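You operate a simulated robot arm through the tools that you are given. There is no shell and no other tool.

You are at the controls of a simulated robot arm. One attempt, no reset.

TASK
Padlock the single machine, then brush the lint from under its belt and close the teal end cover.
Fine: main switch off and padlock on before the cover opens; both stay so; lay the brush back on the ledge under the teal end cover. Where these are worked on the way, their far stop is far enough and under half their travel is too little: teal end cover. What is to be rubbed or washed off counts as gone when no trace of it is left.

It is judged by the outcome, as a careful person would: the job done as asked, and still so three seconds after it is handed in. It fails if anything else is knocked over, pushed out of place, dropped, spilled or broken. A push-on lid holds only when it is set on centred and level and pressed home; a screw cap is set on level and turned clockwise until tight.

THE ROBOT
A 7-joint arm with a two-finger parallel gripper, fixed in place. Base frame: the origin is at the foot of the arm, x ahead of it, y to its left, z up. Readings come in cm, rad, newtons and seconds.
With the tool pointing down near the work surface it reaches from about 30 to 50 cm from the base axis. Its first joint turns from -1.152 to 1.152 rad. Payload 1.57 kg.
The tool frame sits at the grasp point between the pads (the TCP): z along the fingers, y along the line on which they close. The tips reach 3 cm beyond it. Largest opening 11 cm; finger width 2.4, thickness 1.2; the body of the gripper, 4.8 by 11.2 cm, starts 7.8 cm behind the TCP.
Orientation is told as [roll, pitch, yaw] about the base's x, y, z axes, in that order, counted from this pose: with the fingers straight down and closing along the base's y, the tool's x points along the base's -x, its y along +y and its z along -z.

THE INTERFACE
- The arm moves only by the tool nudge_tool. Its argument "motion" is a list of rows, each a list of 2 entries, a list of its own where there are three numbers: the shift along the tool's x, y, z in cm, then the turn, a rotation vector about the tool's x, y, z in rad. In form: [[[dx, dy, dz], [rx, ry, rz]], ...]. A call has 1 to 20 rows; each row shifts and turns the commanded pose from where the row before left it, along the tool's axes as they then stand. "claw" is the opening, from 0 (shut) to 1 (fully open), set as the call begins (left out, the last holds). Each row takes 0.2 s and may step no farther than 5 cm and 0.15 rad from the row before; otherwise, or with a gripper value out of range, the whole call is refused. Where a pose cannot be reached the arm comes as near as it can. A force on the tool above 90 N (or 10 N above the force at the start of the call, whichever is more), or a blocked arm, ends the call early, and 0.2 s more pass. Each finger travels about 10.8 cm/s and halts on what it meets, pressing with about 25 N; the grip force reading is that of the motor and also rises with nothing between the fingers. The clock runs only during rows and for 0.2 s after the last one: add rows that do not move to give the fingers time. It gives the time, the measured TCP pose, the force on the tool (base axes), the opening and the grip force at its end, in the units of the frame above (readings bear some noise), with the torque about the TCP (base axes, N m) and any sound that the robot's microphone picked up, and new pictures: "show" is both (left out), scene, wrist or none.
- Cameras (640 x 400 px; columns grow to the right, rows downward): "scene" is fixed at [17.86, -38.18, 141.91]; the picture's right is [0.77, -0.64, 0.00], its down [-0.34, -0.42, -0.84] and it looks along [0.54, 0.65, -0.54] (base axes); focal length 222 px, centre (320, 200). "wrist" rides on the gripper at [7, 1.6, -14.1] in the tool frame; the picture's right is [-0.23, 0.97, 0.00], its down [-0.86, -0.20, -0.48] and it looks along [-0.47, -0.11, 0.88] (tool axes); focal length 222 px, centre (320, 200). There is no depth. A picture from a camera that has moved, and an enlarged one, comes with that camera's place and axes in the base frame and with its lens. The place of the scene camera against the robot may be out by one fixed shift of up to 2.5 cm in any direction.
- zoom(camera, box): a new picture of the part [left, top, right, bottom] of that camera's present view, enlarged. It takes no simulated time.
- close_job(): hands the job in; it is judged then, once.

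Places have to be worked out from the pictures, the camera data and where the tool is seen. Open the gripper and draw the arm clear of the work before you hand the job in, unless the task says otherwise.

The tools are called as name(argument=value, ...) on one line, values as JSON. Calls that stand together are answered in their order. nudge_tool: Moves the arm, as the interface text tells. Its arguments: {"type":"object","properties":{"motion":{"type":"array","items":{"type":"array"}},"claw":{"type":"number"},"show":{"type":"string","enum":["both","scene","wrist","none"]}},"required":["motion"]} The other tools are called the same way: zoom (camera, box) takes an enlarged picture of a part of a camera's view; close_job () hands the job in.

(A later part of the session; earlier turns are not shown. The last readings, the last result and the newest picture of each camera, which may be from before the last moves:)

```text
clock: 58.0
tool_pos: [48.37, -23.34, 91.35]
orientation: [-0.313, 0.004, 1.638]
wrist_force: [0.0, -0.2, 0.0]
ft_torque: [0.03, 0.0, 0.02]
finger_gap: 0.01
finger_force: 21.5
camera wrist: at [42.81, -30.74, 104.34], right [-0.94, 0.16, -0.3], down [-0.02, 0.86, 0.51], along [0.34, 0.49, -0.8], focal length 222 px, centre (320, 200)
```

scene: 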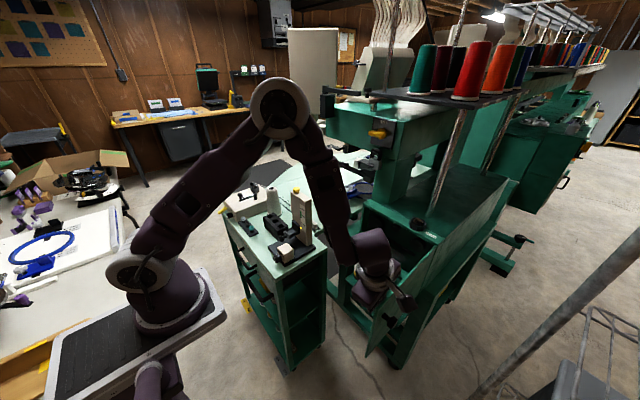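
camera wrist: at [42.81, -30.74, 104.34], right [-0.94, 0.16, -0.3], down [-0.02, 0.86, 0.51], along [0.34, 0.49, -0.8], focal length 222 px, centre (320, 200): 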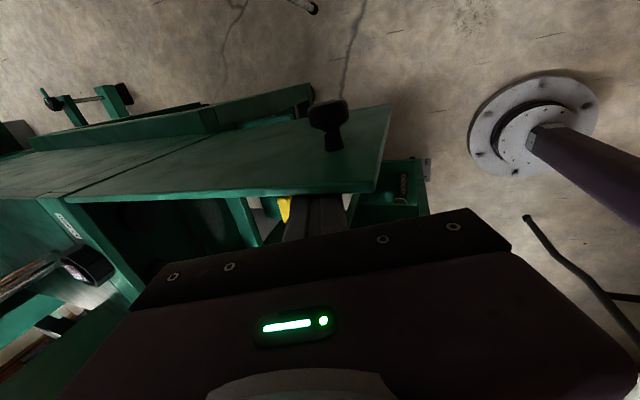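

~90° and no stop yet; pushing a little further in small steps.

nudge_tool(motion=[[[2.25, 0.14, -0.05], [0, 0, 0]], [[2.25, 0.14, -0.05], [0, 0, 0]], [[1.5, -0.2, 0.07], [0, 0, 0]]])

```text
clock: 58.8
tool_pos: [48.49, -28.87, 91.26]
orientation: [-0.312, -0.005, 1.648]
wrist_force: [-19.5, 34.7, 16.0]
ft_torque: [-0.58, -0.39, 0.2]
finger_gap: 0.0
finger_force: 21.5
camera wrist: at [43.16, -36.47, 104.24], right [-0.94, 0.16, -0.3], down [-0.02, 0.85, 0.52], along [0.34, 0.5, -0.8], focal length 222 px, centre (320, 200)
```

scene: 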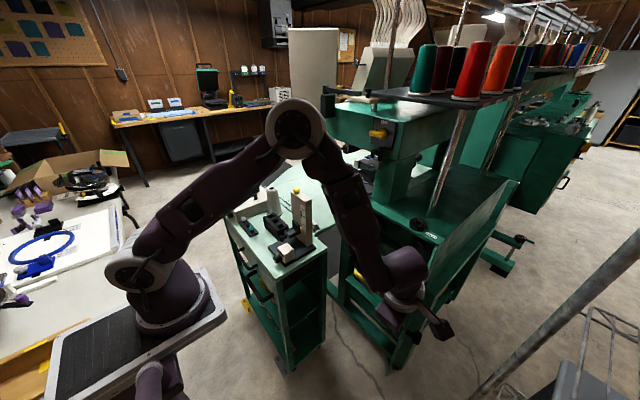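
wrist: 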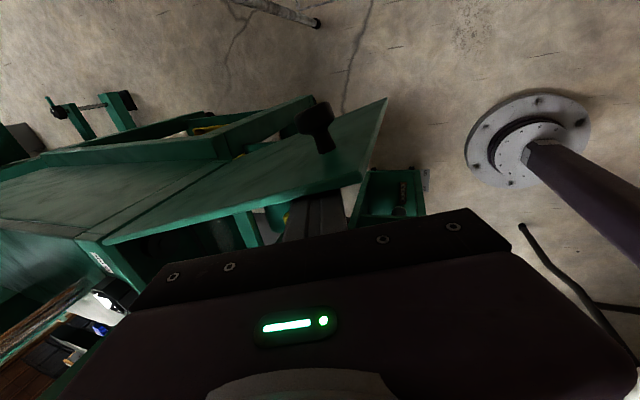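

34 N resistance at ~102°: the far stop. I back off from the panel, rise, and unroll the wrist for a frontal look into the housing.

nudge_tool(motion=[[[-3, 0, 0], [0, 0, 0]], [[-2, -1, -4], [0, 0, 0]], [[-1, -1.2, -4], [0, 0, 0]], [[0, -1.2, -4], [-0.1, 0, 0]], [[0, 0, 0], [-0.11, 0, 0]], [[0, 0, 0], [-0.1, 0, 0]], [[0, 0, 0], [0, 0, 0.15]], [[0, 0, 0], [0, 0, 0.15]], [[0, 0, 0], [0, 0, 0.15]], [[0, 0, 0], [0, 0, 0.15]], [[0, 0, 0], [0, 0, 0.15]], [[0, 0, 0], [0, 0, 0.15]], [[0, 0, 0], [0, 0, 0.15]], [[0, 0, 0], [0, 0, 0.15]], [[0, 0, 0], [0, 0, 0.15]], [[0, 0, 0], [0, 0, 0.15]], [[0, 0, 0], [0, 0, 0.15]]])

```text
clock: 62.4
tool_pos: [47.7, -23.33, 103.93]
orientation: [-0.002, -0.004, -0.01]
wrist_force: [0.0, 0.4, 0.4]
ft_torque: [0.02, 0.0, 0.04]
finger_gap: 0.01
finger_force: 21.4
camera wrist: at [40.65, -21.65, 117.94], right [0.24, 0.97, 0.0], down [0.85, -0.21, 0.48], along [0.47, -0.12, -0.88], focal length 222 px, centre (320, 200)
```

scene: 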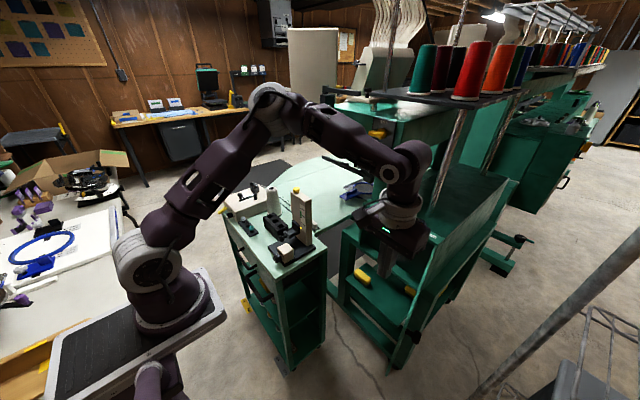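
wrist: 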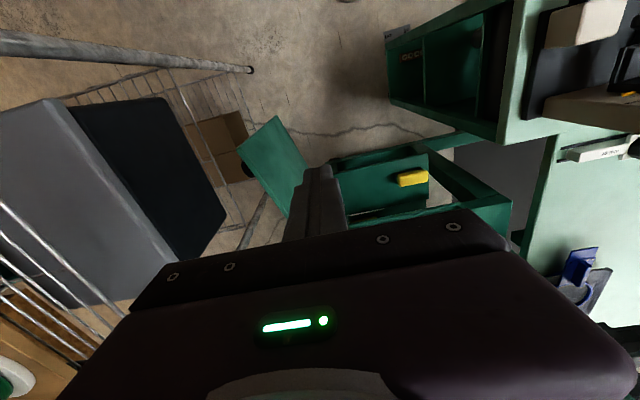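

Now I go in front of the open housing and tilt to look inside.

nudge_tool(motion=[[[-2, 4.4, 0], [0, 0, 0]], [[-2, 4.4, 0], [0, 0, 0]], [[-2, 4.4, 0], [0, 0, 0]], [[0, 0, 0], [0, -0.15, 0]], [[0, 0, 0], [0, -0.15, 0]], [[0, 0, 0], [0, -0.15, 0]], [[0, 0, 0], [0, -0.15, 0]], [[0, 0, 0], [0, -0.15, 0]], [[0, 0, 0], [0, -0.12, 0]]])

zoom(camera="wrist", box=[200, 10, 440, 200])

```text
clock: 64.4
tool_pos: [53.8, -10.13, 103.84]
orientation: [-0.008, -0.875, -0.006]
wrist_force: [0.1, 0.2, -0.3]
ft_torque: [-0.02, 0.03, 0.02]
finger_gap: 0.0
finger_force: 21.3
camera wrist: at [38.46, -8.48, 107.5], right [0.16, 0.97, 0.17], down [0.18, -0.2, 0.96], along [0.97, -0.12, -0.21], focal length 222 px, centre (320, 200)
```

scene: 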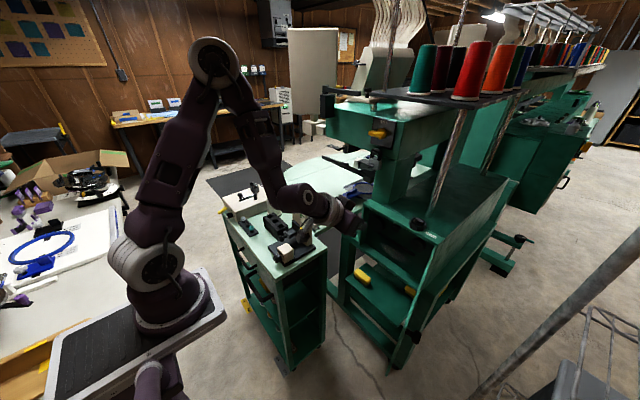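
wrist: 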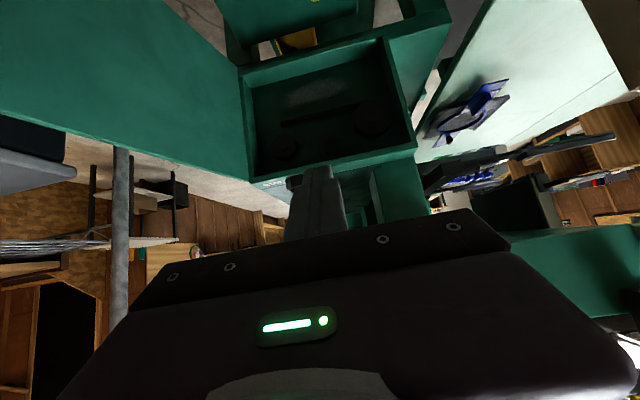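

```text
2.11 times, centred on (320, 105) of wrist
camera zoom: at [38.46, -8.48, 107.5], right [0.16, 0.97, 0.17], down [0.18, -0.2, 0.96], along [0.97, -0.12, -0.21], focal length 468 px, centre (320, 400)
```

zoom: 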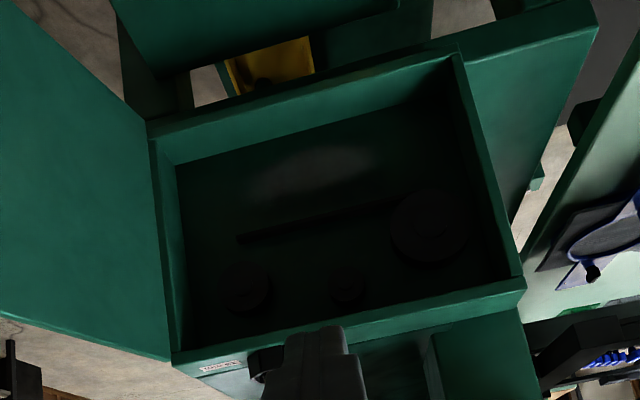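

I can see the belt and pulleys inside and a greyish lint patch under the belt. Zooming closer.

zoom(camera="wrist", box=[240, 30, 420, 190])

zoom(camera="wrist", box=[270, 70, 370, 135])

zoom(camera="scene", box=[340, 190, 450, 300])

```text
2.50 times, centred on (330, 110) of wrist
camera zoom: at [38.46, -8.48, 107.5], right [0.16, 0.97, 0.17], down [0.18, -0.2, 0.96], along [0.97, -0.12, -0.21], focal length 555 px, centre (295, 425)
```

zoom: 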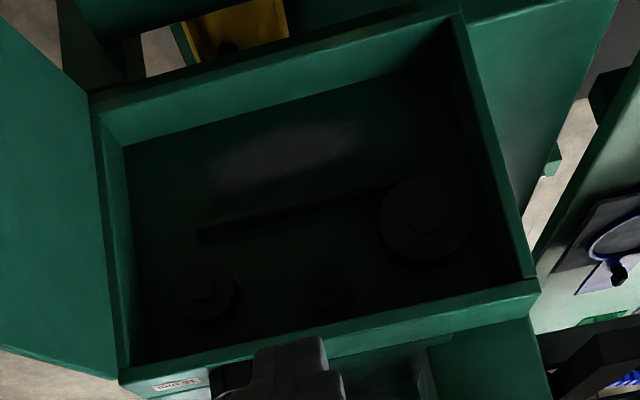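

```text
6.15 times, centred on (320, 102) of wrist
camera zoom: at [38.46, -8.48, 107.5], right [0.16, 0.97, 0.17], down [0.18, -0.2, 0.96], along [0.97, -0.12, -0.21], focal length 1367 px, centre (320, 800)
```

zoom: 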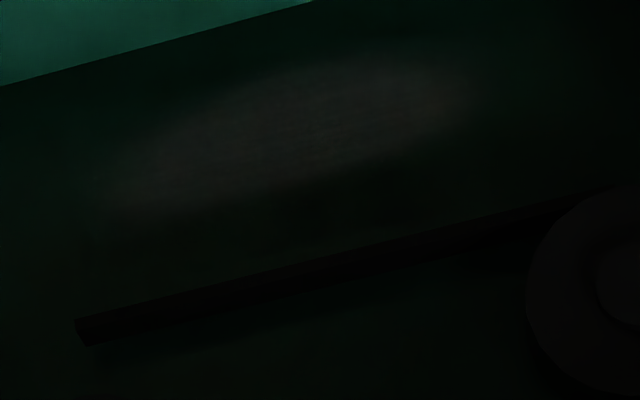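

```text
3.64 times, centred on (395, 245) of scene
camera zoom: at [17.85, -38.18, 141.91], right [0.77, -0.64, 0.0], down [-0.34, -0.42, -0.84], along [0.54, 0.65, -0.54], focal length 806 px, centre (47, 36)
```

zoom: 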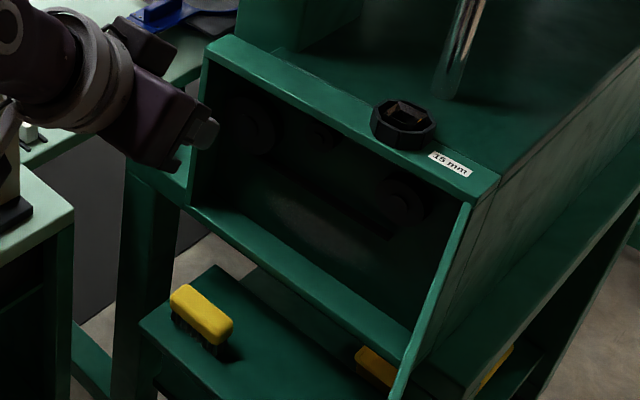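

The recess is ~3.6 cm deep (back wall x≈77.6); the lint is a patch on the back wall at about y −17…−4, z 75…79.6, with the belt above at z≈83.4. Next I look at the brush from above.

nudge_tool(motion=[[[0, 0, 0], [0, 0.15, 0]], [[0, 0, 0], [0, 0.15, 0]], [[0, 0, 0], [0, 0.15, 0]], [[0, 0, 0], [0, 0.15, 0]], [[-0.7, 1.1, 3.7], [0, 0, 0]], [[-0.7, 1.1, 3.7], [0, 0, 0]], [[-0.7, 1.1, 3.7], [0, 0, 0]], [[-0.7, 1.1, 3.7], [0, 0, 0]]], claw=1)

zoom(camera="wrist", box=[220, 40, 440, 220])

```text
clock: 66.2
tool_pos: [61.76, -5.25, 90.91]
orientation: [0.008, -0.329, -0.005]
wrist_force: [0.7, 0.0, -0.1]
ft_torque: [-0.05, -0.05, -0.01]
finger_gap: 11.02
finger_force: 0.1
out of reach, approached as far as the arm can: row 3
camera wrist: at [50.55, -3.78, 102.07], right [0.22, 0.97, 0.08], down [0.65, -0.21, 0.73], along [0.72, -0.11, -0.68], focal length 222 px, centre (320, 200)
```

scene: 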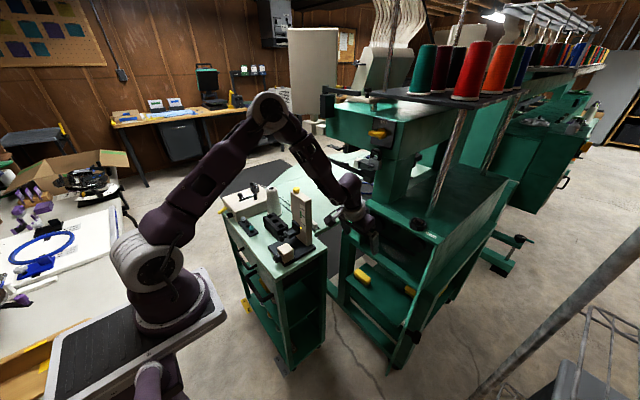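
wrist: 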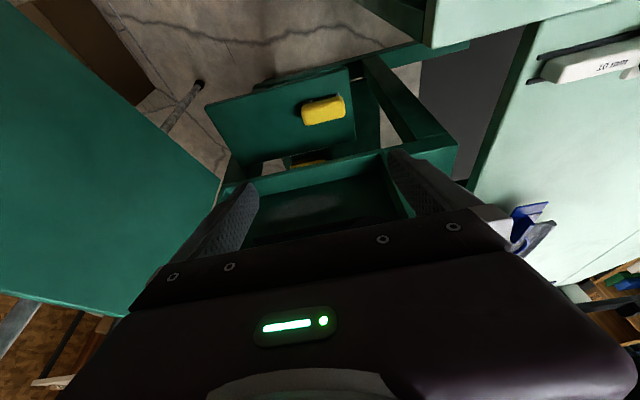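

```text
2.22 times, centred on (330, 130) of wrist
camera zoom: at [50.55, -3.78, 102.07], right [0.22, 0.97, 0.08], down [0.65, -0.21, 0.73], along [0.72, -0.11, -0.68], focal length 494 px, centre (298, 356)
```

zoom: 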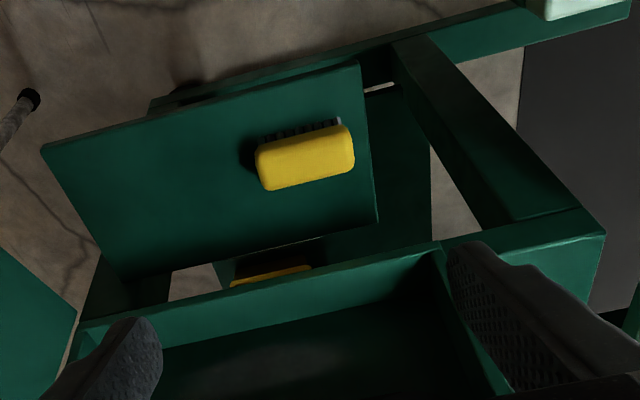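

I zoom tighter on the brush in both cameras to get its height and bristle side.

zoom(camera="scene", box=[345, 260, 385, 290])

zoom(camera="wrist", box=[290, 80, 360, 140])

```text
13.33 times, centred on (365, 275) of scene
camera zoom: at [17.85, -38.18, 141.91], right [0.77, -0.64, 0.0], down [-0.34, -0.42, -0.84], along [0.54, 0.65, -0.54], focal length 2954 px, centre (-280, -800)
```

zoom: 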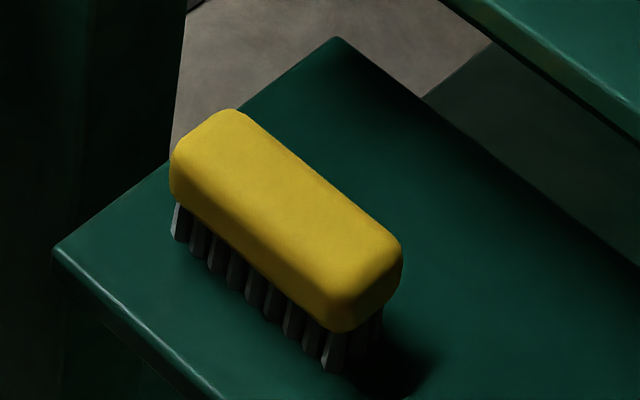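

```text
6.67 times, centred on (325, 110) of wrist
camera zoom: at [50.55, -3.78, 102.07], right [0.22, 0.97, 0.08], down [0.65, -0.21, 0.73], along [0.72, -0.11, -0.68], focal length 1481 px, centre (287, 800)
```

zoom: 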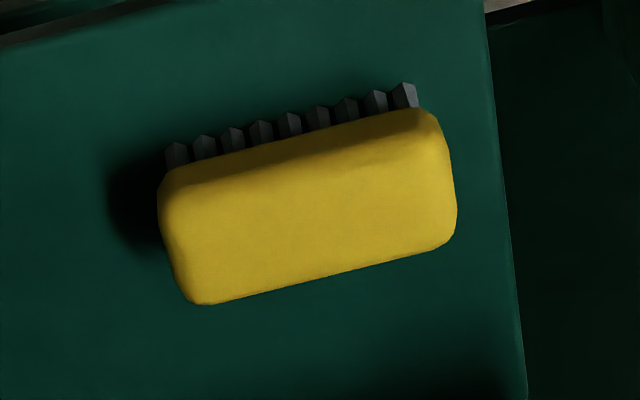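

Brush: block ≈ x 66.8–69.5, y −7.8…−0.9, z 64–66.7, bristles down. I want the tool vertical over it so the bristles later point along the tool; I test reach by going above it pointing straight down.

nudge_tool(motion=[[[0, 0, 0], [0, 0.11, 0]], [[0, 0, 0], [0, 0.11, 0]], [[0, 0, 0], [0, 0.11, 0]], [[-2.1, 0.3, 3], [0, 0, 0]], [[-2.1, 0.3, 3], [0, 0, 0]], [[-2.1, 0.3, 3], [0, 0, 0]]])

```text
clock: 67.6
tool_pos: [68.05, -4.37, 81.98]
orientation: [0.006, 0.002, -0.003]
wrist_force: [1.1, 0.1, 0.1]
ft_torque: [-0.01, -0.01, 0.0]
finger_gap: 10.99
finger_force: 0.0
camera wrist: at [61.11, -2.96, 96.09], right [0.23, 0.97, 0.01], down [0.86, -0.21, 0.47], along [0.46, -0.1, -0.88], focal length 222 px, centre (320, 200)
```

scene: 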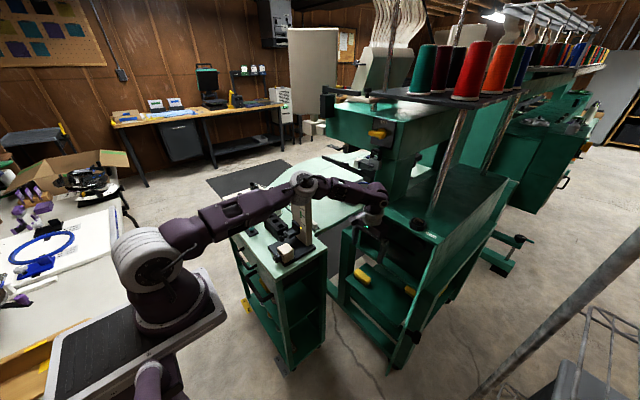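
wrist: 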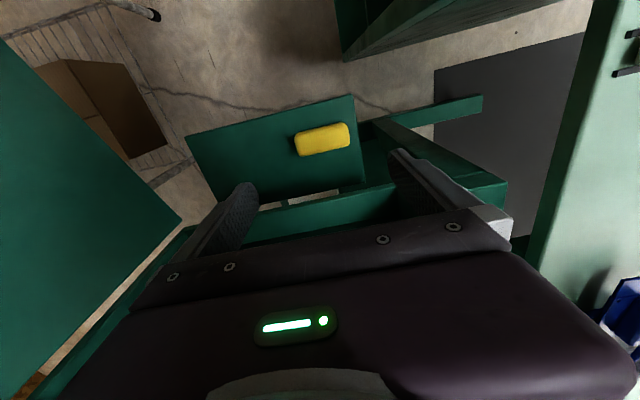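

Vertical pose is reachable. To keep the wrist clear of the housing front I'll use a slight 0.2 rad tilt, narrow the opening to ~8.8 cm, and descend over the brush block.

nudge_tool(motion=[[[0, 0, 0], [0, -0.1, 0]], [[0, 0, 0], [0, -0.1, 0]], [[0.8, 0, 3.6], [0, 0, 0]], [[0.8, 0, 3.6], [0, 0, 0]]], claw=0.8)

zoom(camera="scene", box=[220, 150, 440, 310])

zoom(camera="wrist", box=[200, 60, 440, 220])

```text
clock: 68.6
tool_pos: [67.91, -4.34, 74.65]
orientation: [0.005, -0.198, -0.004]
wrist_force: [-0.4, 0.2, -0.1]
ft_torque: [0.02, 0.01, 0.0]
finger_gap: 8.8
finger_force: 0.1
camera wrist: at [58.23, -2.82, 87.05], right [0.23, 0.97, 0.05], down [0.74, -0.21, 0.64], along [0.63, -0.1, -0.77], focal length 222 px, centre (320, 200)
```

scene: 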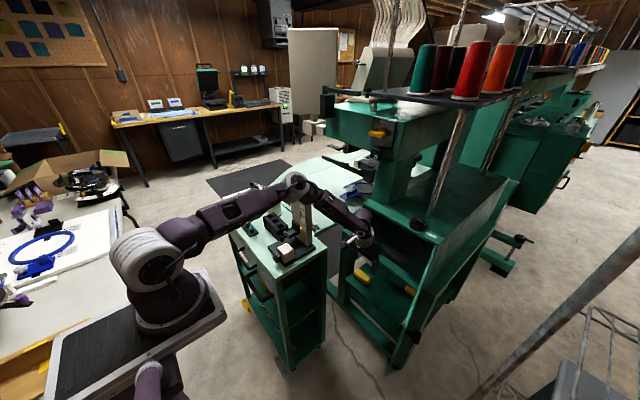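
wrist: 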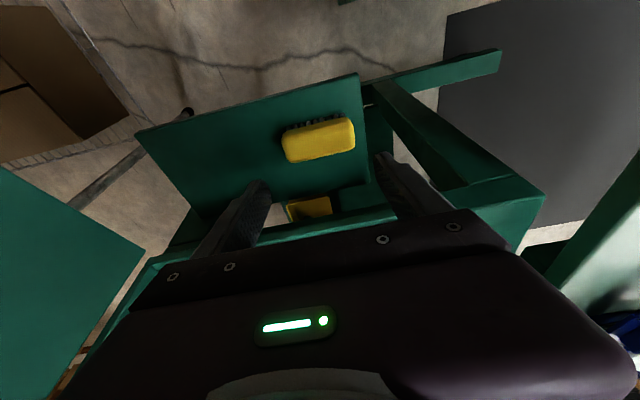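

```text
2.50 times, centred on (330, 230) of scene
camera zoom: at [17.86, -38.18, 141.91], right [0.77, -0.64, 0.0], down [-0.34, -0.42, -0.84], along [0.54, 0.65, -0.54], focal length 554 px, centre (295, 125)
```

zoom: 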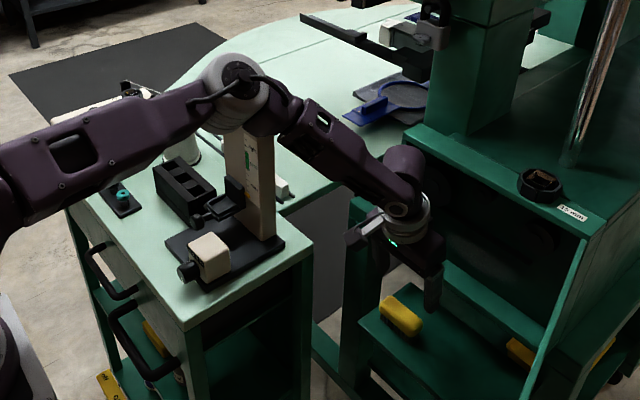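

```text
2.50 times, centred on (320, 140) of wrist
camera zoom: at [58.23, -2.82, 87.05], right [0.23, 0.97, 0.05], down [0.74, -0.21, 0.64], along [0.63, -0.1, -0.77], focal length 555 px, centre (320, 350)
```

zoom: 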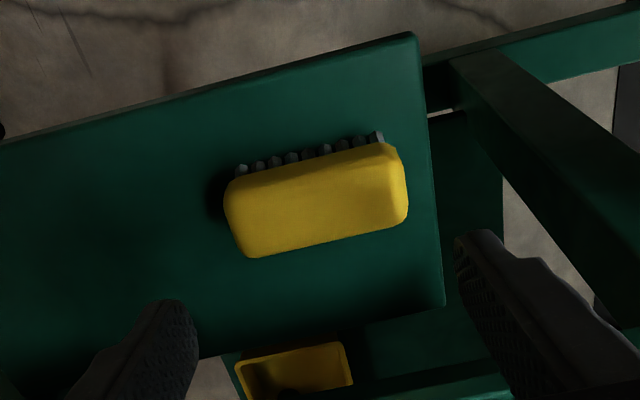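

The elbow now appears right in front of the cart's gauge. I must check that clearance carefully before descending.

zoom(camera="scene", box=[265, 160, 345, 260])

```text
4.00 times, centred on (305, 210) of scene
camera zoom: at [17.86, -38.18, 141.91], right [0.77, -0.64, 0.0], down [-0.34, -0.42, -0.84], along [0.54, 0.65, -0.54], focal length 886 px, centre (380, 160)
```

zoom: 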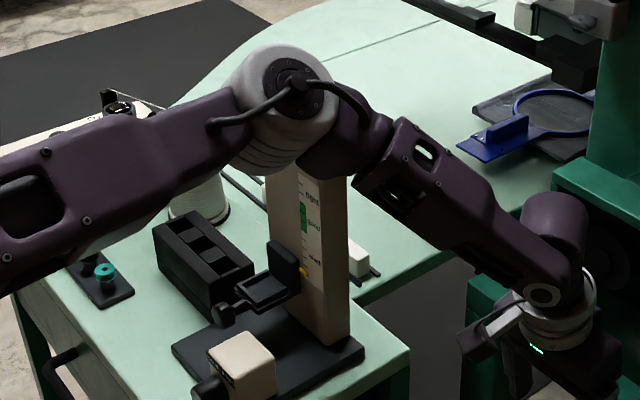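

From the link geometry the elbow is around (42, 3, 116), about 14 cm in front of the gauge in y — clear. I descend toward the block.

nudge_tool(motion=[[[0.55, 0, 2.5], [0, 0, 0]], [[0.55, 0, 2.5], [0, 0, 0]], [[0.3, 0, 1.4], [0, 0, 0]]])

zoom(camera="scene", box=[330, 200, 430, 300])

zoom(camera="wrist", box=[200, 60, 440, 220])

```text
clock: 69.4
tool_pos: [67.81, -4.33, 67.99]
orientation: [0.009, -0.2, -0.005]
wrist_force: [-0.1, 1.3, -0.4]
ft_torque: [0.0, 0.0, -0.01]
finger_gap: 8.81
finger_force: 0.1
camera wrist: at [58.13, -2.88, 80.5], right [0.23, 0.97, 0.05], down [0.74, -0.21, 0.64], along [0.63, -0.1, -0.77], focal length 222 px, centre (320, 200)
```

scene: 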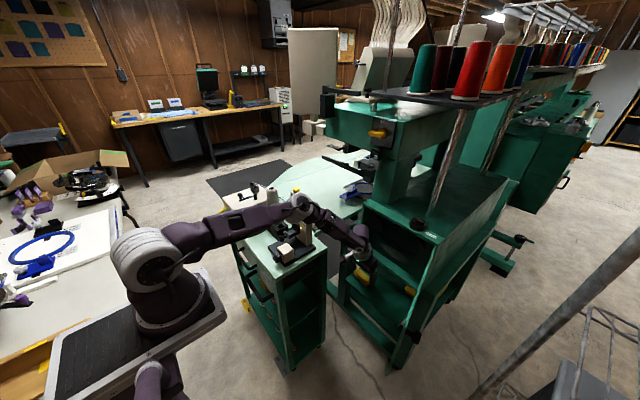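
wrist: 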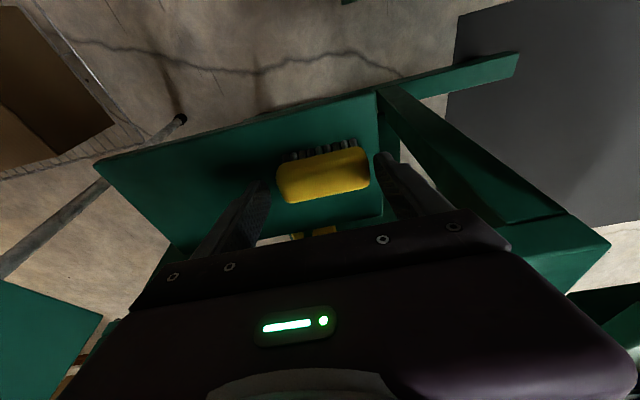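

```text
4.00 times, centred on (380, 250) of scene
camera zoom: at [17.86, -38.18, 141.91], right [0.77, -0.64, 0.0], down [-0.34, -0.42, -0.84], along [0.54, 0.65, -0.54], focal length 886 px, centre (80, 0)
```

zoom: 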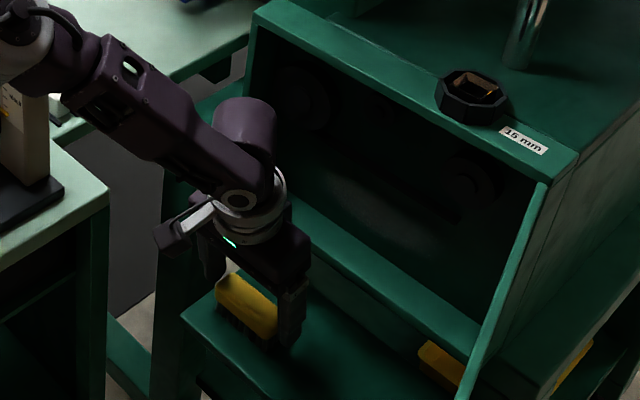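

```text
2.50 times, centred on (320, 140) of wrist
camera zoom: at [58.13, -2.88, 80.5], right [0.23, 0.97, 0.05], down [0.74, -0.21, 0.64], along [0.63, -0.1, -0.77], focal length 555 px, centre (320, 350)
```

zoom: 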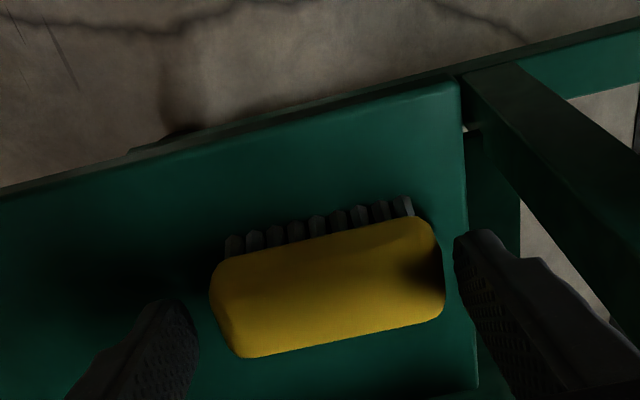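

Brush is centred between the fingers. I descend 1.3 cm more so the tips reach the block's lower edge, and close.

nudge_tool(motion=[[[0.2, 0, 0.9], [0, 0, 0]], [[0.08, 0, 0.4], [0, 0, 0]], [[0, 0, 0], [0, 0, 0]]], show="none")

nudge_tool(motion=[[[0, 0, 0], [0, 0, 0]], [[0, 0, 0], [0, 0, 0]], [[0, 0, 0], [0, 0, 0]]], claw=0)

zoom(camera="wrist", box=[200, 60, 440, 220])

zoom(camera="scene", box=[340, 240, 400, 300])

```text
clock: 70.2
tool_pos: [67.73, -4.29, 66.6]
orientation: [0.006, -0.2, -0.004]
wrist_force: [-0.2, -0.1, 0.0]
ft_torque: [-0.01, 0.01, 0.01]
finger_gap: 8.79
finger_force: 0.1
```

```text
clock: 71.0
tool_pos: [67.84, -4.36, 66.56]
orientation: [0.005, -0.199, -0.004]
wrist_force: [0.6, -0.4, 0.0]
ft_torque: [-0.02, -0.04, 0.02]
finger_gap: 7.42
finger_force: 24.9
camera wrist: at [58.08, -2.86, 79.18], right [0.23, 0.97, 0.05], down [0.74, -0.21, 0.64], along [0.63, -0.1, -0.77], focal length 222 px, centre (320, 200)
```

scene: 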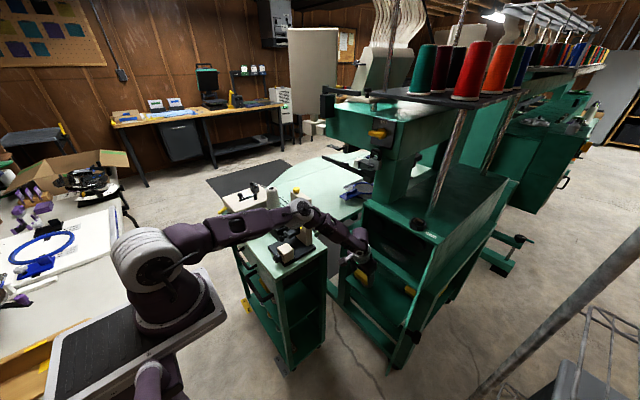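
wrist: 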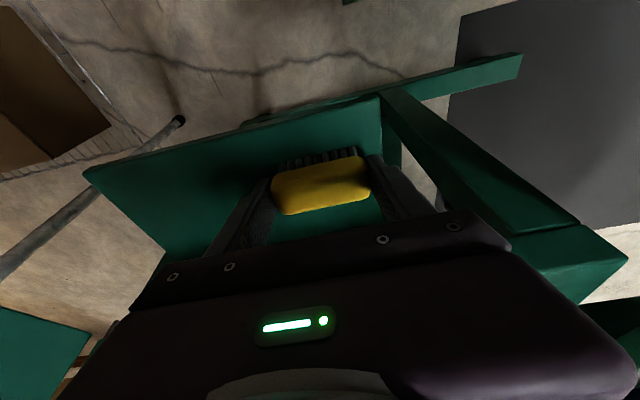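

```text
2.50 times, centred on (320, 140) of wrist
camera zoom: at [58.08, -2.86, 79.18], right [0.23, 0.97, 0.05], down [0.74, -0.21, 0.64], along [0.63, -0.1, -0.77], focal length 555 px, centre (320, 350)
```

zoom: 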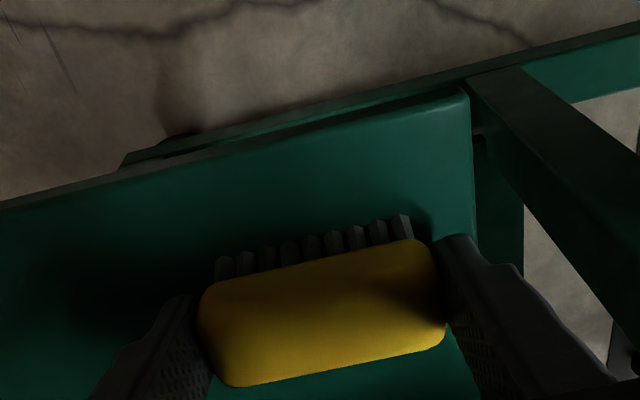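

```text
6.67 times, centred on (370, 270) of scene
camera zoom: at [17.86, -38.18, 141.91], right [0.77, -0.64, 0.0], down [-0.34, -0.42, -0.84], along [0.54, 0.65, -0.54], focal length 1477 px, centre (-13, -267)
```

zoom: 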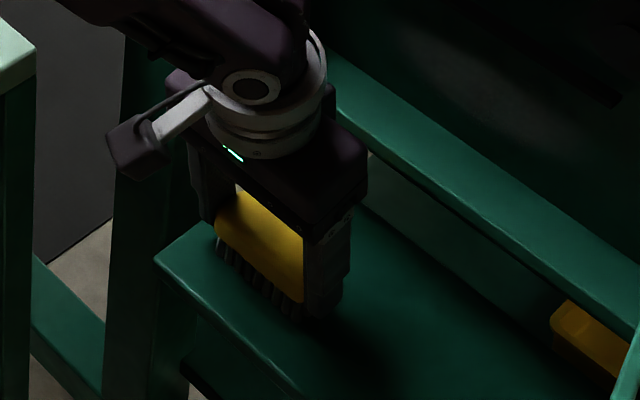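

Brush gripped by its ends (7.4 cm). I lift it, draw back from the machine, then start levelling the tool so the bristles face the back wall.

nudge_tool(motion=[[[-0.6, 0, -2.94], [0, 0, 0]], [[2.5, -1.3, -2.5], [0, 0, 0]], [[2.5, -1.3, -2.5], [0, 0, 0]], [[2.5, -1.3, -2.5], [0, 0, 0]], [[0, 0, 0], [0, -0.15, 0]], [[0, 0, 0], [0, -0.15, 0]], [[0, 0, 0], [0, -0.15, 0]]])

```text
clock: 72.6
tool_pos: [58.98, -8.34, 75.49]
orientation: [0.009, -0.648, -0.007]
wrist_force: [0.7, -0.3, -0.2]
ft_torque: [0.0, 0.03, 0.01]
finger_gap: 7.43
finger_force: 25.4
camera wrist: at [44.79, -6.75, 82.59], right [0.18, 0.97, 0.14], down [0.39, -0.21, 0.9], along [0.9, -0.11, -0.42], focal length 222 px, centre (320, 200)
```

scene: 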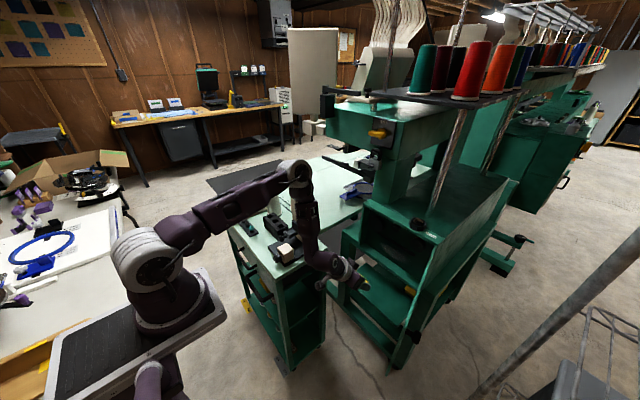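
wrist: 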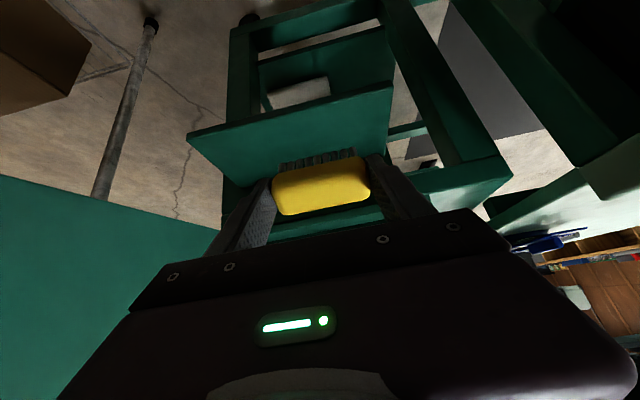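

Good. Continue levelling toward horizontal.

nudge_tool(motion=[[[0, 0, 0.5], [0, -0.15, 0]], [[0, 0, 0.5], [0, -0.15, 0]], [[0, 0, 0.5], [0, -0.15, 0]], [[0, 0, 0.5], [0, -0.15, 0]]])

```text
clock: 73.6
tool_pos: [60.45, -8.32, 74.28]
orientation: [0.021, -1.25, -0.022]
wrist_force: [0.2, 0.0, -1.0]
ft_torque: [-0.05, -0.02, 0.02]
finger_gap: 7.39
finger_force: 24.7
camera wrist: at [44.82, -6.66, 72.12], right [0.07, 0.97, 0.22], down [-0.19, -0.2, 0.96], along [0.98, -0.11, 0.17], focal length 222 px, centre (320, 200)
```

scene: 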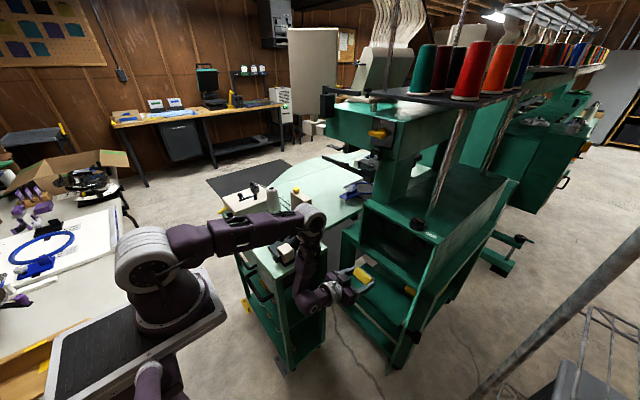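
wrist: 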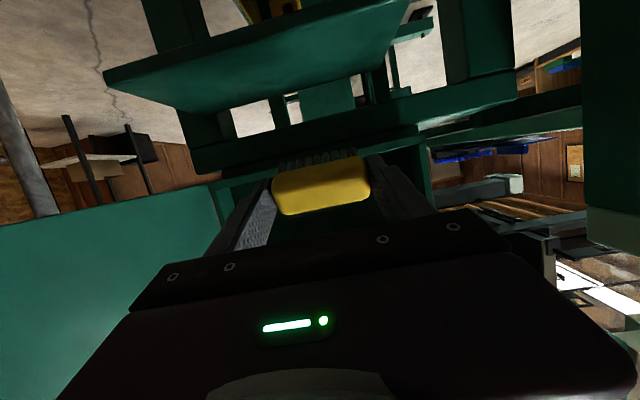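

The bristles now nearly face the wall. I rise to lint height, move toward y≈−14 and x≈67, and tilt the last bit (target p'≈1.7 so the bristles are square to the wall).

nudge_tool(motion=[[[-1.66, -1.9, 1.73], [0, 0, 0]], [[-1.66, -1.9, 1.73], [0, 0, 0]], [[-1.66, -1.9, 1.73], [0, 0, 0]], [[0, 0, 0], [0, -0.15, 0]], [[0, 0, 0], [0, -0.15, 0]], [[0, 0, 0], [0, -0.15, 0]]])

```text
clock: 75.0
tool_pos: [67.12, -13.98, 77.31]
orientation: [3.089, -1.441, -3.091]
wrist_force: [-0.6, 0.8, -0.9]
ft_torque: [0.01, -0.02, -0.01]
finger_gap: 7.43
finger_force: 24.9
camera wrist: at [53.85, -12.39, 68.61], right [-0.03, 0.97, 0.23], down [-0.59, -0.2, 0.78], along [0.81, -0.12, 0.57], focal length 222 px, centre (320, 200)
```

scene: 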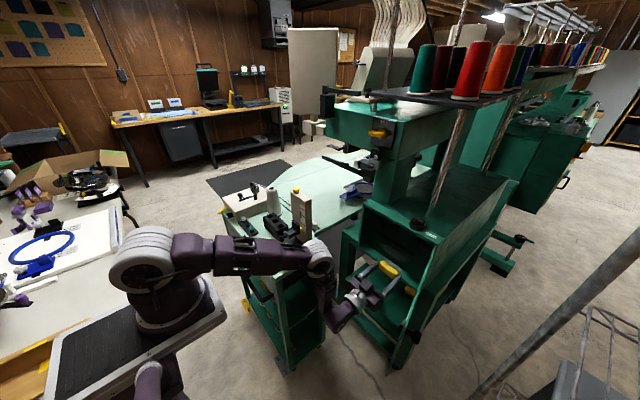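
wrist: 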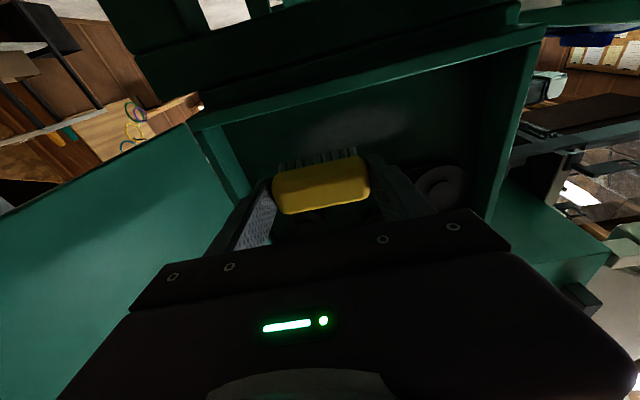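

Reached p'≈1.70. The lint patch is visible right beyond the brush; zooming.

zoom(camera="wrist", box=[180, 40, 560, 240])

zoom(camera="scene", box=[340, 200, 440, 300])

```text
1.68 times, centred on (370, 140) of wrist
camera zoom: at [53.85, -12.39, 68.61], right [-0.03, 0.97, 0.23], down [-0.59, -0.2, 0.78], along [0.81, -0.12, 0.57], focal length 374 px, centre (236, 301)
```

zoom: 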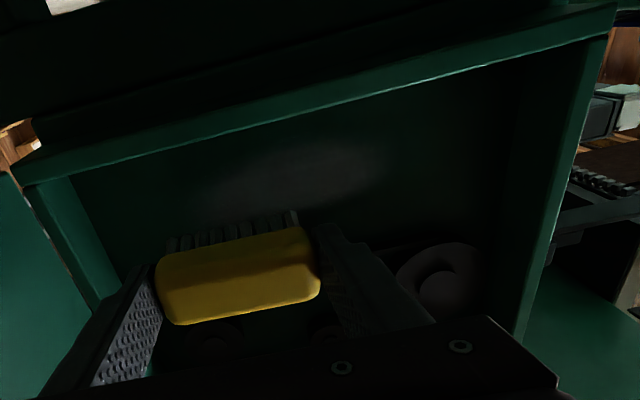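

```text
4.00 times, centred on (390, 250) of scene
camera zoom: at [17.86, -38.18, 141.9], right [0.77, -0.64, 0.0], down [-0.34, -0.42, -0.84], along [0.54, 0.65, -0.54], focal length 886 px, centre (40, 0)
```

zoom: 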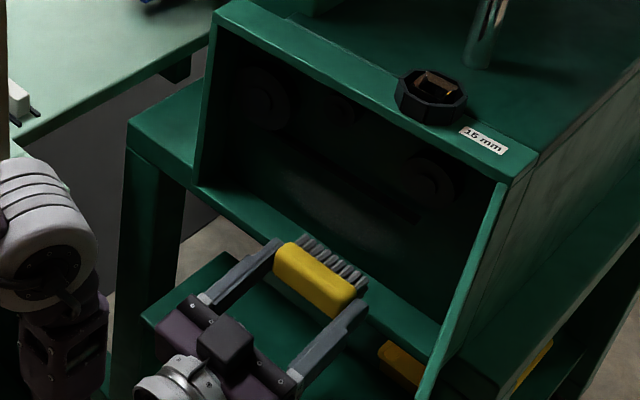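

Lint spans about y −16.5…−3.2, z 74.7…79.3. I enter the recess at z≈76, y≈−15, stopping just short of the wall.

nudge_tool(motion=[[[0.95, -0.5, 2.4], [0, 0, 0]], [[0.95, -0.5, 2.4], [0, 0, 0]], [[0.05, 0, 0.4], [0, 0, 0]], [[0, 0, 0], [0, 0, 0]]])

zoom(camera="scene", box=[340, 200, 440, 300])

zoom(camera="wrist", box=[180, 40, 560, 240])

```text
clock: 76.0
tool_pos: [72.26, -14.98, 76.09]
orientation: [3.085, -1.445, -3.088]
wrist_force: [-0.5, 0.8, -0.8]
ft_torque: [-0.02, 0.01, -0.02]
finger_gap: 7.42
finger_force: 25.2
camera wrist: at [59.17, -13.38, 67.34], right [-0.03, 0.97, 0.23], down [-0.58, -0.2, 0.79], along [0.81, -0.12, 0.57], focal length 222 px, centre (320, 200)
```

scene: 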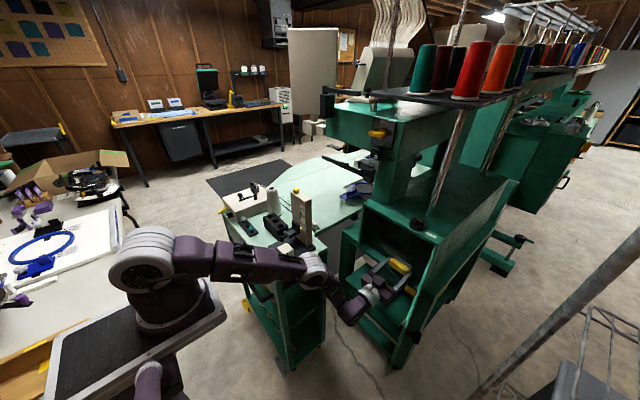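
wrist: 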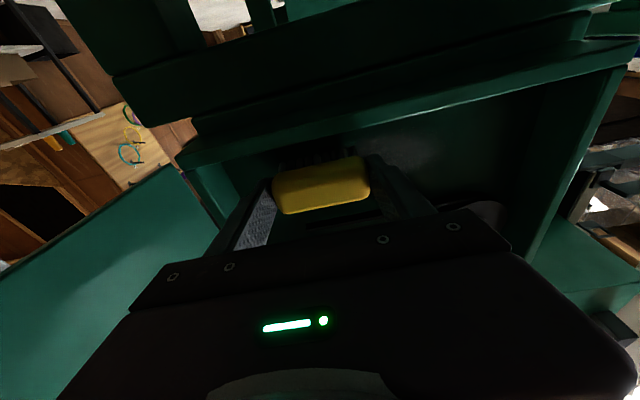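

```text
4.00 times, centred on (390, 250) of scene
camera zoom: at [17.86, -38.18, 141.9], right [0.77, -0.64, 0.0], down [-0.34, -0.42, -0.84], along [0.54, 0.65, -0.54], focal length 886 px, centre (40, 0)
```

zoom: 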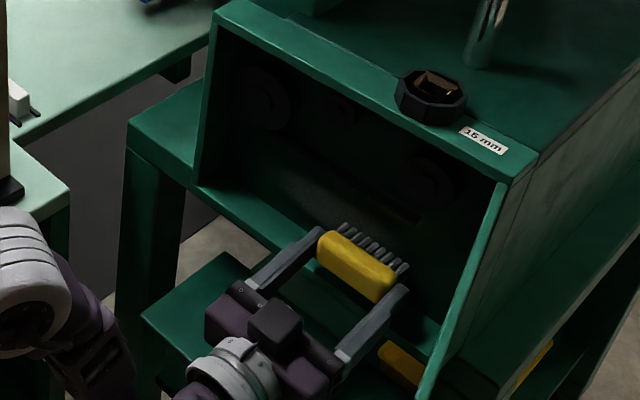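

```text
1.68 times, centred on (370, 140) of wrist
camera zoom: at [59.17, -13.38, 67.34], right [-0.03, 0.97, 0.23], down [-0.58, -0.2, 0.79], along [0.81, -0.12, 0.57], focal length 374 px, centre (236, 301)
```

zoom: 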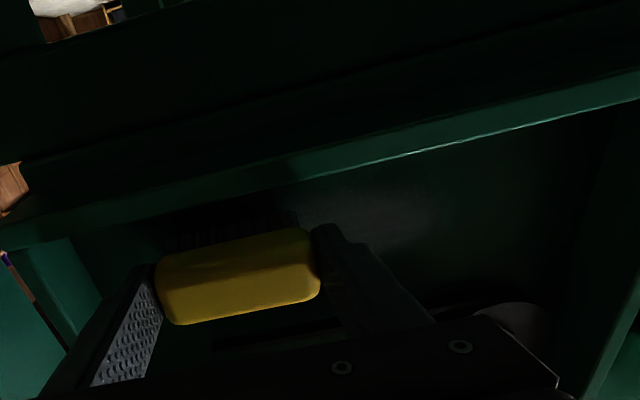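

Now I creep toward the wall in 0.3 cm steps to feel contact.

nudge_tool(motion=[[[0.04, 0, 0.3], [0, 0, 0]], [[0.04, 0, 0.3], [0, 0, 0]], [[0.03, 0, 0.25], [0, 0, 0]], [[0, 0, 0], [0, 0, 0]]], show="none")

```text
clock: 77.0
tool_pos: [73.2, -15.11, 75.87]
orientation: [3.072, -1.448, -3.077]
wrist_force: [-21.5, -2.5, -5.7]
ft_torque: [0.07, -0.18, 0.15]
finger_gap: 7.4
finger_force: 25.1
```

Contact at x≈73.2 (−21 N). I ease off a hair and sweep along +y.

nudge_tool(motion=[[[0, 0, -0.1], [0, 0, 0]], [[0, 1.1, 0], [0, 0, 0]], [[0, 1.1, 0], [0, 0, 0]], [[0, 1.1, 0], [0, 0, 0]], [[0, 1.1, 0], [0, 0, 0]], [[0, 1.1, 0], [0, 0, 0]], [[0, 1.1, 0], [0, 0, 0]], [[0, 1.1, 0], [0, 0, 0]], [[0, 1.1, 0], [0, 0, 0]], [[0, 1.1, 0], [0, 0, 0]], [[0, 0.6, 0], [0, 0, 0]]])

zoom(camera="scene", box=[340, 200, 440, 300])

zoom(camera="wrist", box=[180, 40, 560, 240])

```text
clock: 79.4
tool_pos: [73.21, -4.52, 76.01]
orientation: [3.084, -1.444, -3.088]
wrist_force: [-0.7, 0.3, -1.0]
ft_torque: [0.02, -0.03, 0.02]
finger_gap: 7.41
finger_force: 25.7
camera wrist: at [59.95, -2.83, 67.42], right [-0.03, 0.97, 0.23], down [-0.58, -0.2, 0.79], along [0.81, -0.11, 0.57], focal length 222 px, centre (320, 200)
```

scene: 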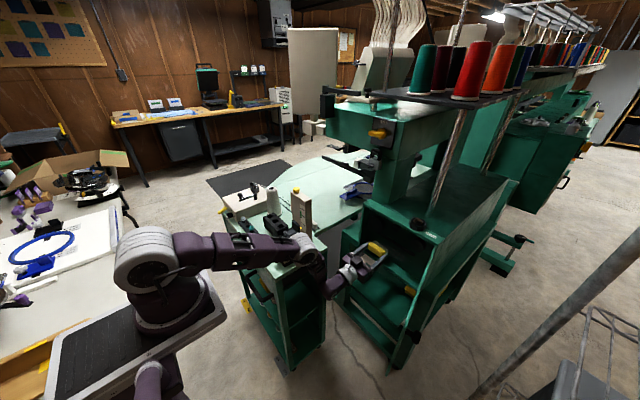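
wrist: 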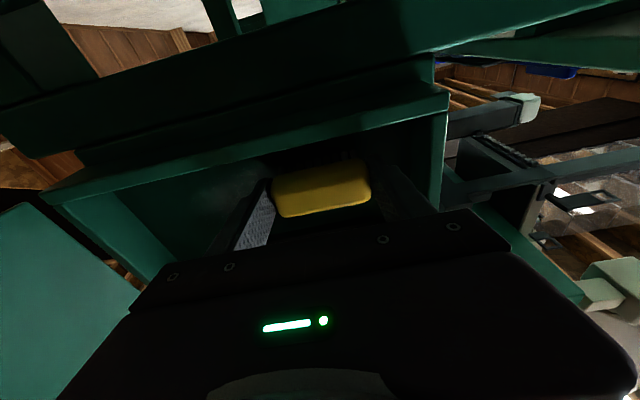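

```text
4.00 times, centred on (390, 250) of scene
camera zoom: at [17.86, -38.18, 141.91], right [0.77, -0.64, 0.0], down [-0.34, -0.42, -0.84], along [0.54, 0.65, -0.54], focal length 886 px, centre (40, 0)
```

zoom: 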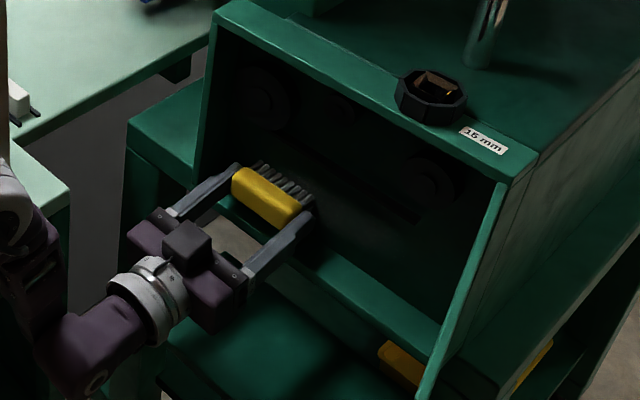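

```text
1.68 times, centred on (370, 140) of wrist
camera zoom: at [59.95, -2.83, 67.42], right [-0.03, 0.97, 0.23], down [-0.58, -0.2, 0.79], along [0.81, -0.11, 0.57], focal length 374 px, centre (236, 301)
```

zoom: 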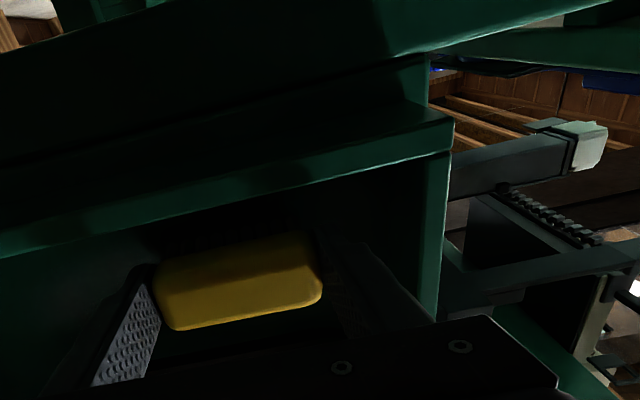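

Contact was lost toward the end. I press again here until contact, then sweep back toward −y at a slightly higher line.

nudge_tool(motion=[[[0.02, 0, 0.15], [0, 0, 0]], [[0.02, 0, 0.15], [0, 0, 0]], [[0, 0, 0], [0, 0, 0]]], show="none")

```text
clock: 80.2
tool_pos: [73.29, -4.55, 75.99]
orientation: [3.085, -1.444, -3.086]
wrist_force: [-24.8, 2.2, -0.7]
ft_torque: [-0.03, -0.13, 0.34]
finger_gap: 7.4
finger_force: 25.1
```

Contact −25 N. Sweeping back toward −y along z≈76 with this pressure.

nudge_tool(motion=[[[0, -1, 0], [0, 0, 0]], [[0, -1, 0], [0, 0, 0]], [[0, -1, 0], [0, 0, 0]], [[0, -1, 0], [0, 0, 0]], [[0, -1, 0], [0, 0, 0]], [[0, -1, 0], [0, 0, 0]], [[0, -1, 0], [0, 0, 0]], [[0, -1, 0], [0, 0, 0]], [[0, -1, 0], [0, 0, 0]], [[0, -1, 0], [0, 0, 0]], [[0, -1, 0], [0, 0, 0]], [[0, -1, 0], [0, 0, 0]]])

zoom(camera="wrist", box=[180, 40, 560, 240])

```text
clock: 82.8
tool_pos: [73.47, -16.69, 76.02]
orientation: [3.086, -1.445, -3.089]
wrist_force: [-21.1, 8.3, -1.3]
ft_torque: [-0.04, 0.06, 0.53]
finger_gap: 7.43
finger_force: 24.9
camera wrist: at [60.21, -14.93, 67.36], right [-0.03, 0.97, 0.23], down [-0.58, -0.2, 0.79], along [0.81, -0.12, 0.57], focal length 222 px, centre (320, 200)
```

scene: 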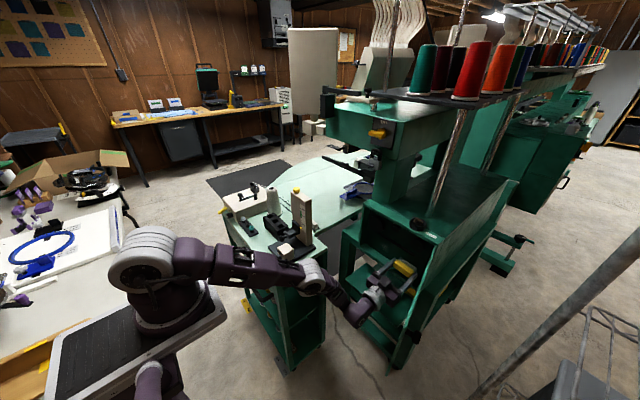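
wrist: 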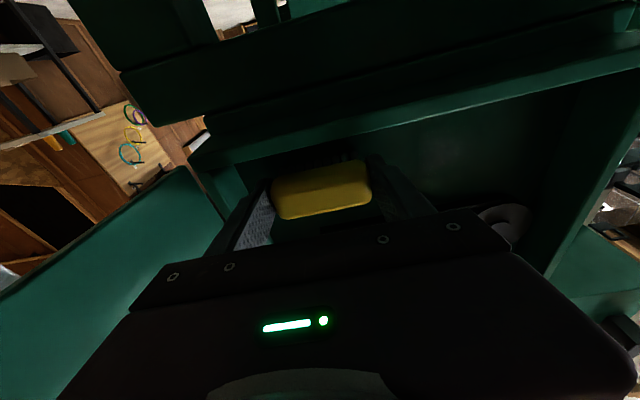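

```text
1.68 times, centred on (370, 140) of wrist
camera zoom: at [60.21, -14.93, 67.36], right [-0.03, 0.97, 0.23], down [-0.58, -0.2, 0.79], along [0.81, -0.12, 0.57], focal length 374 px, centre (236, 301)
```

zoom: 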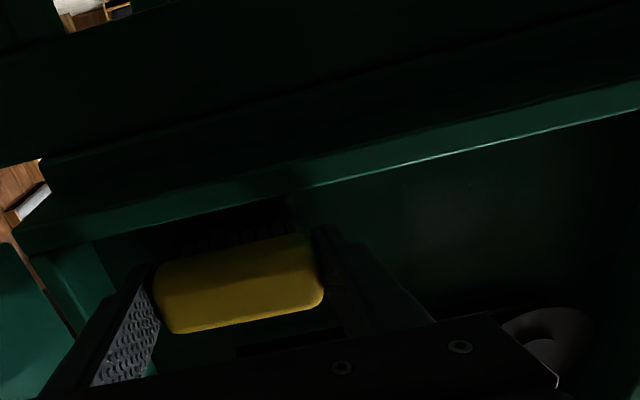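

Most of the patch is gone. I raise 1.2 cm and sweep +y, then another 1.2 cm up and sweep back.

nudge_tool(motion=[[[-1.19, 0, 0.15], [0, 0, 0]], [[0, 1, 0], [0, 0, 0]], [[0, 1, 0], [0, 0, 0]], [[0, 1, 0], [0, 0, 0]], [[0, 1, 0], [0, 0, 0]], [[0, 1, 0], [0, 0, 0]], [[0, 1, 0], [0, 0, 0]], [[0, 1, 0], [0, 0, 0]], [[0, 1, 0], [0, 0, 0]], [[0, 1, 0], [0, 0, 0]], [[0, 1, 0], [0, 0, 0]], [[0, 1, 0], [0, 0, 0]], [[0, 1, 0], [0, 0, 0]], [[0, 0.5, 0], [0, 0, 0]]], show="none")

```text
clock: 85.8
tool_pos: [73.45, -4.06, 77.31]
orientation: [3.081, -1.444, -3.085]
wrist_force: [-22.3, -9.2, -1.9]
ft_torque: [0.0, 0.05, -0.3]
finger_gap: 7.41
finger_force: 25.2
```

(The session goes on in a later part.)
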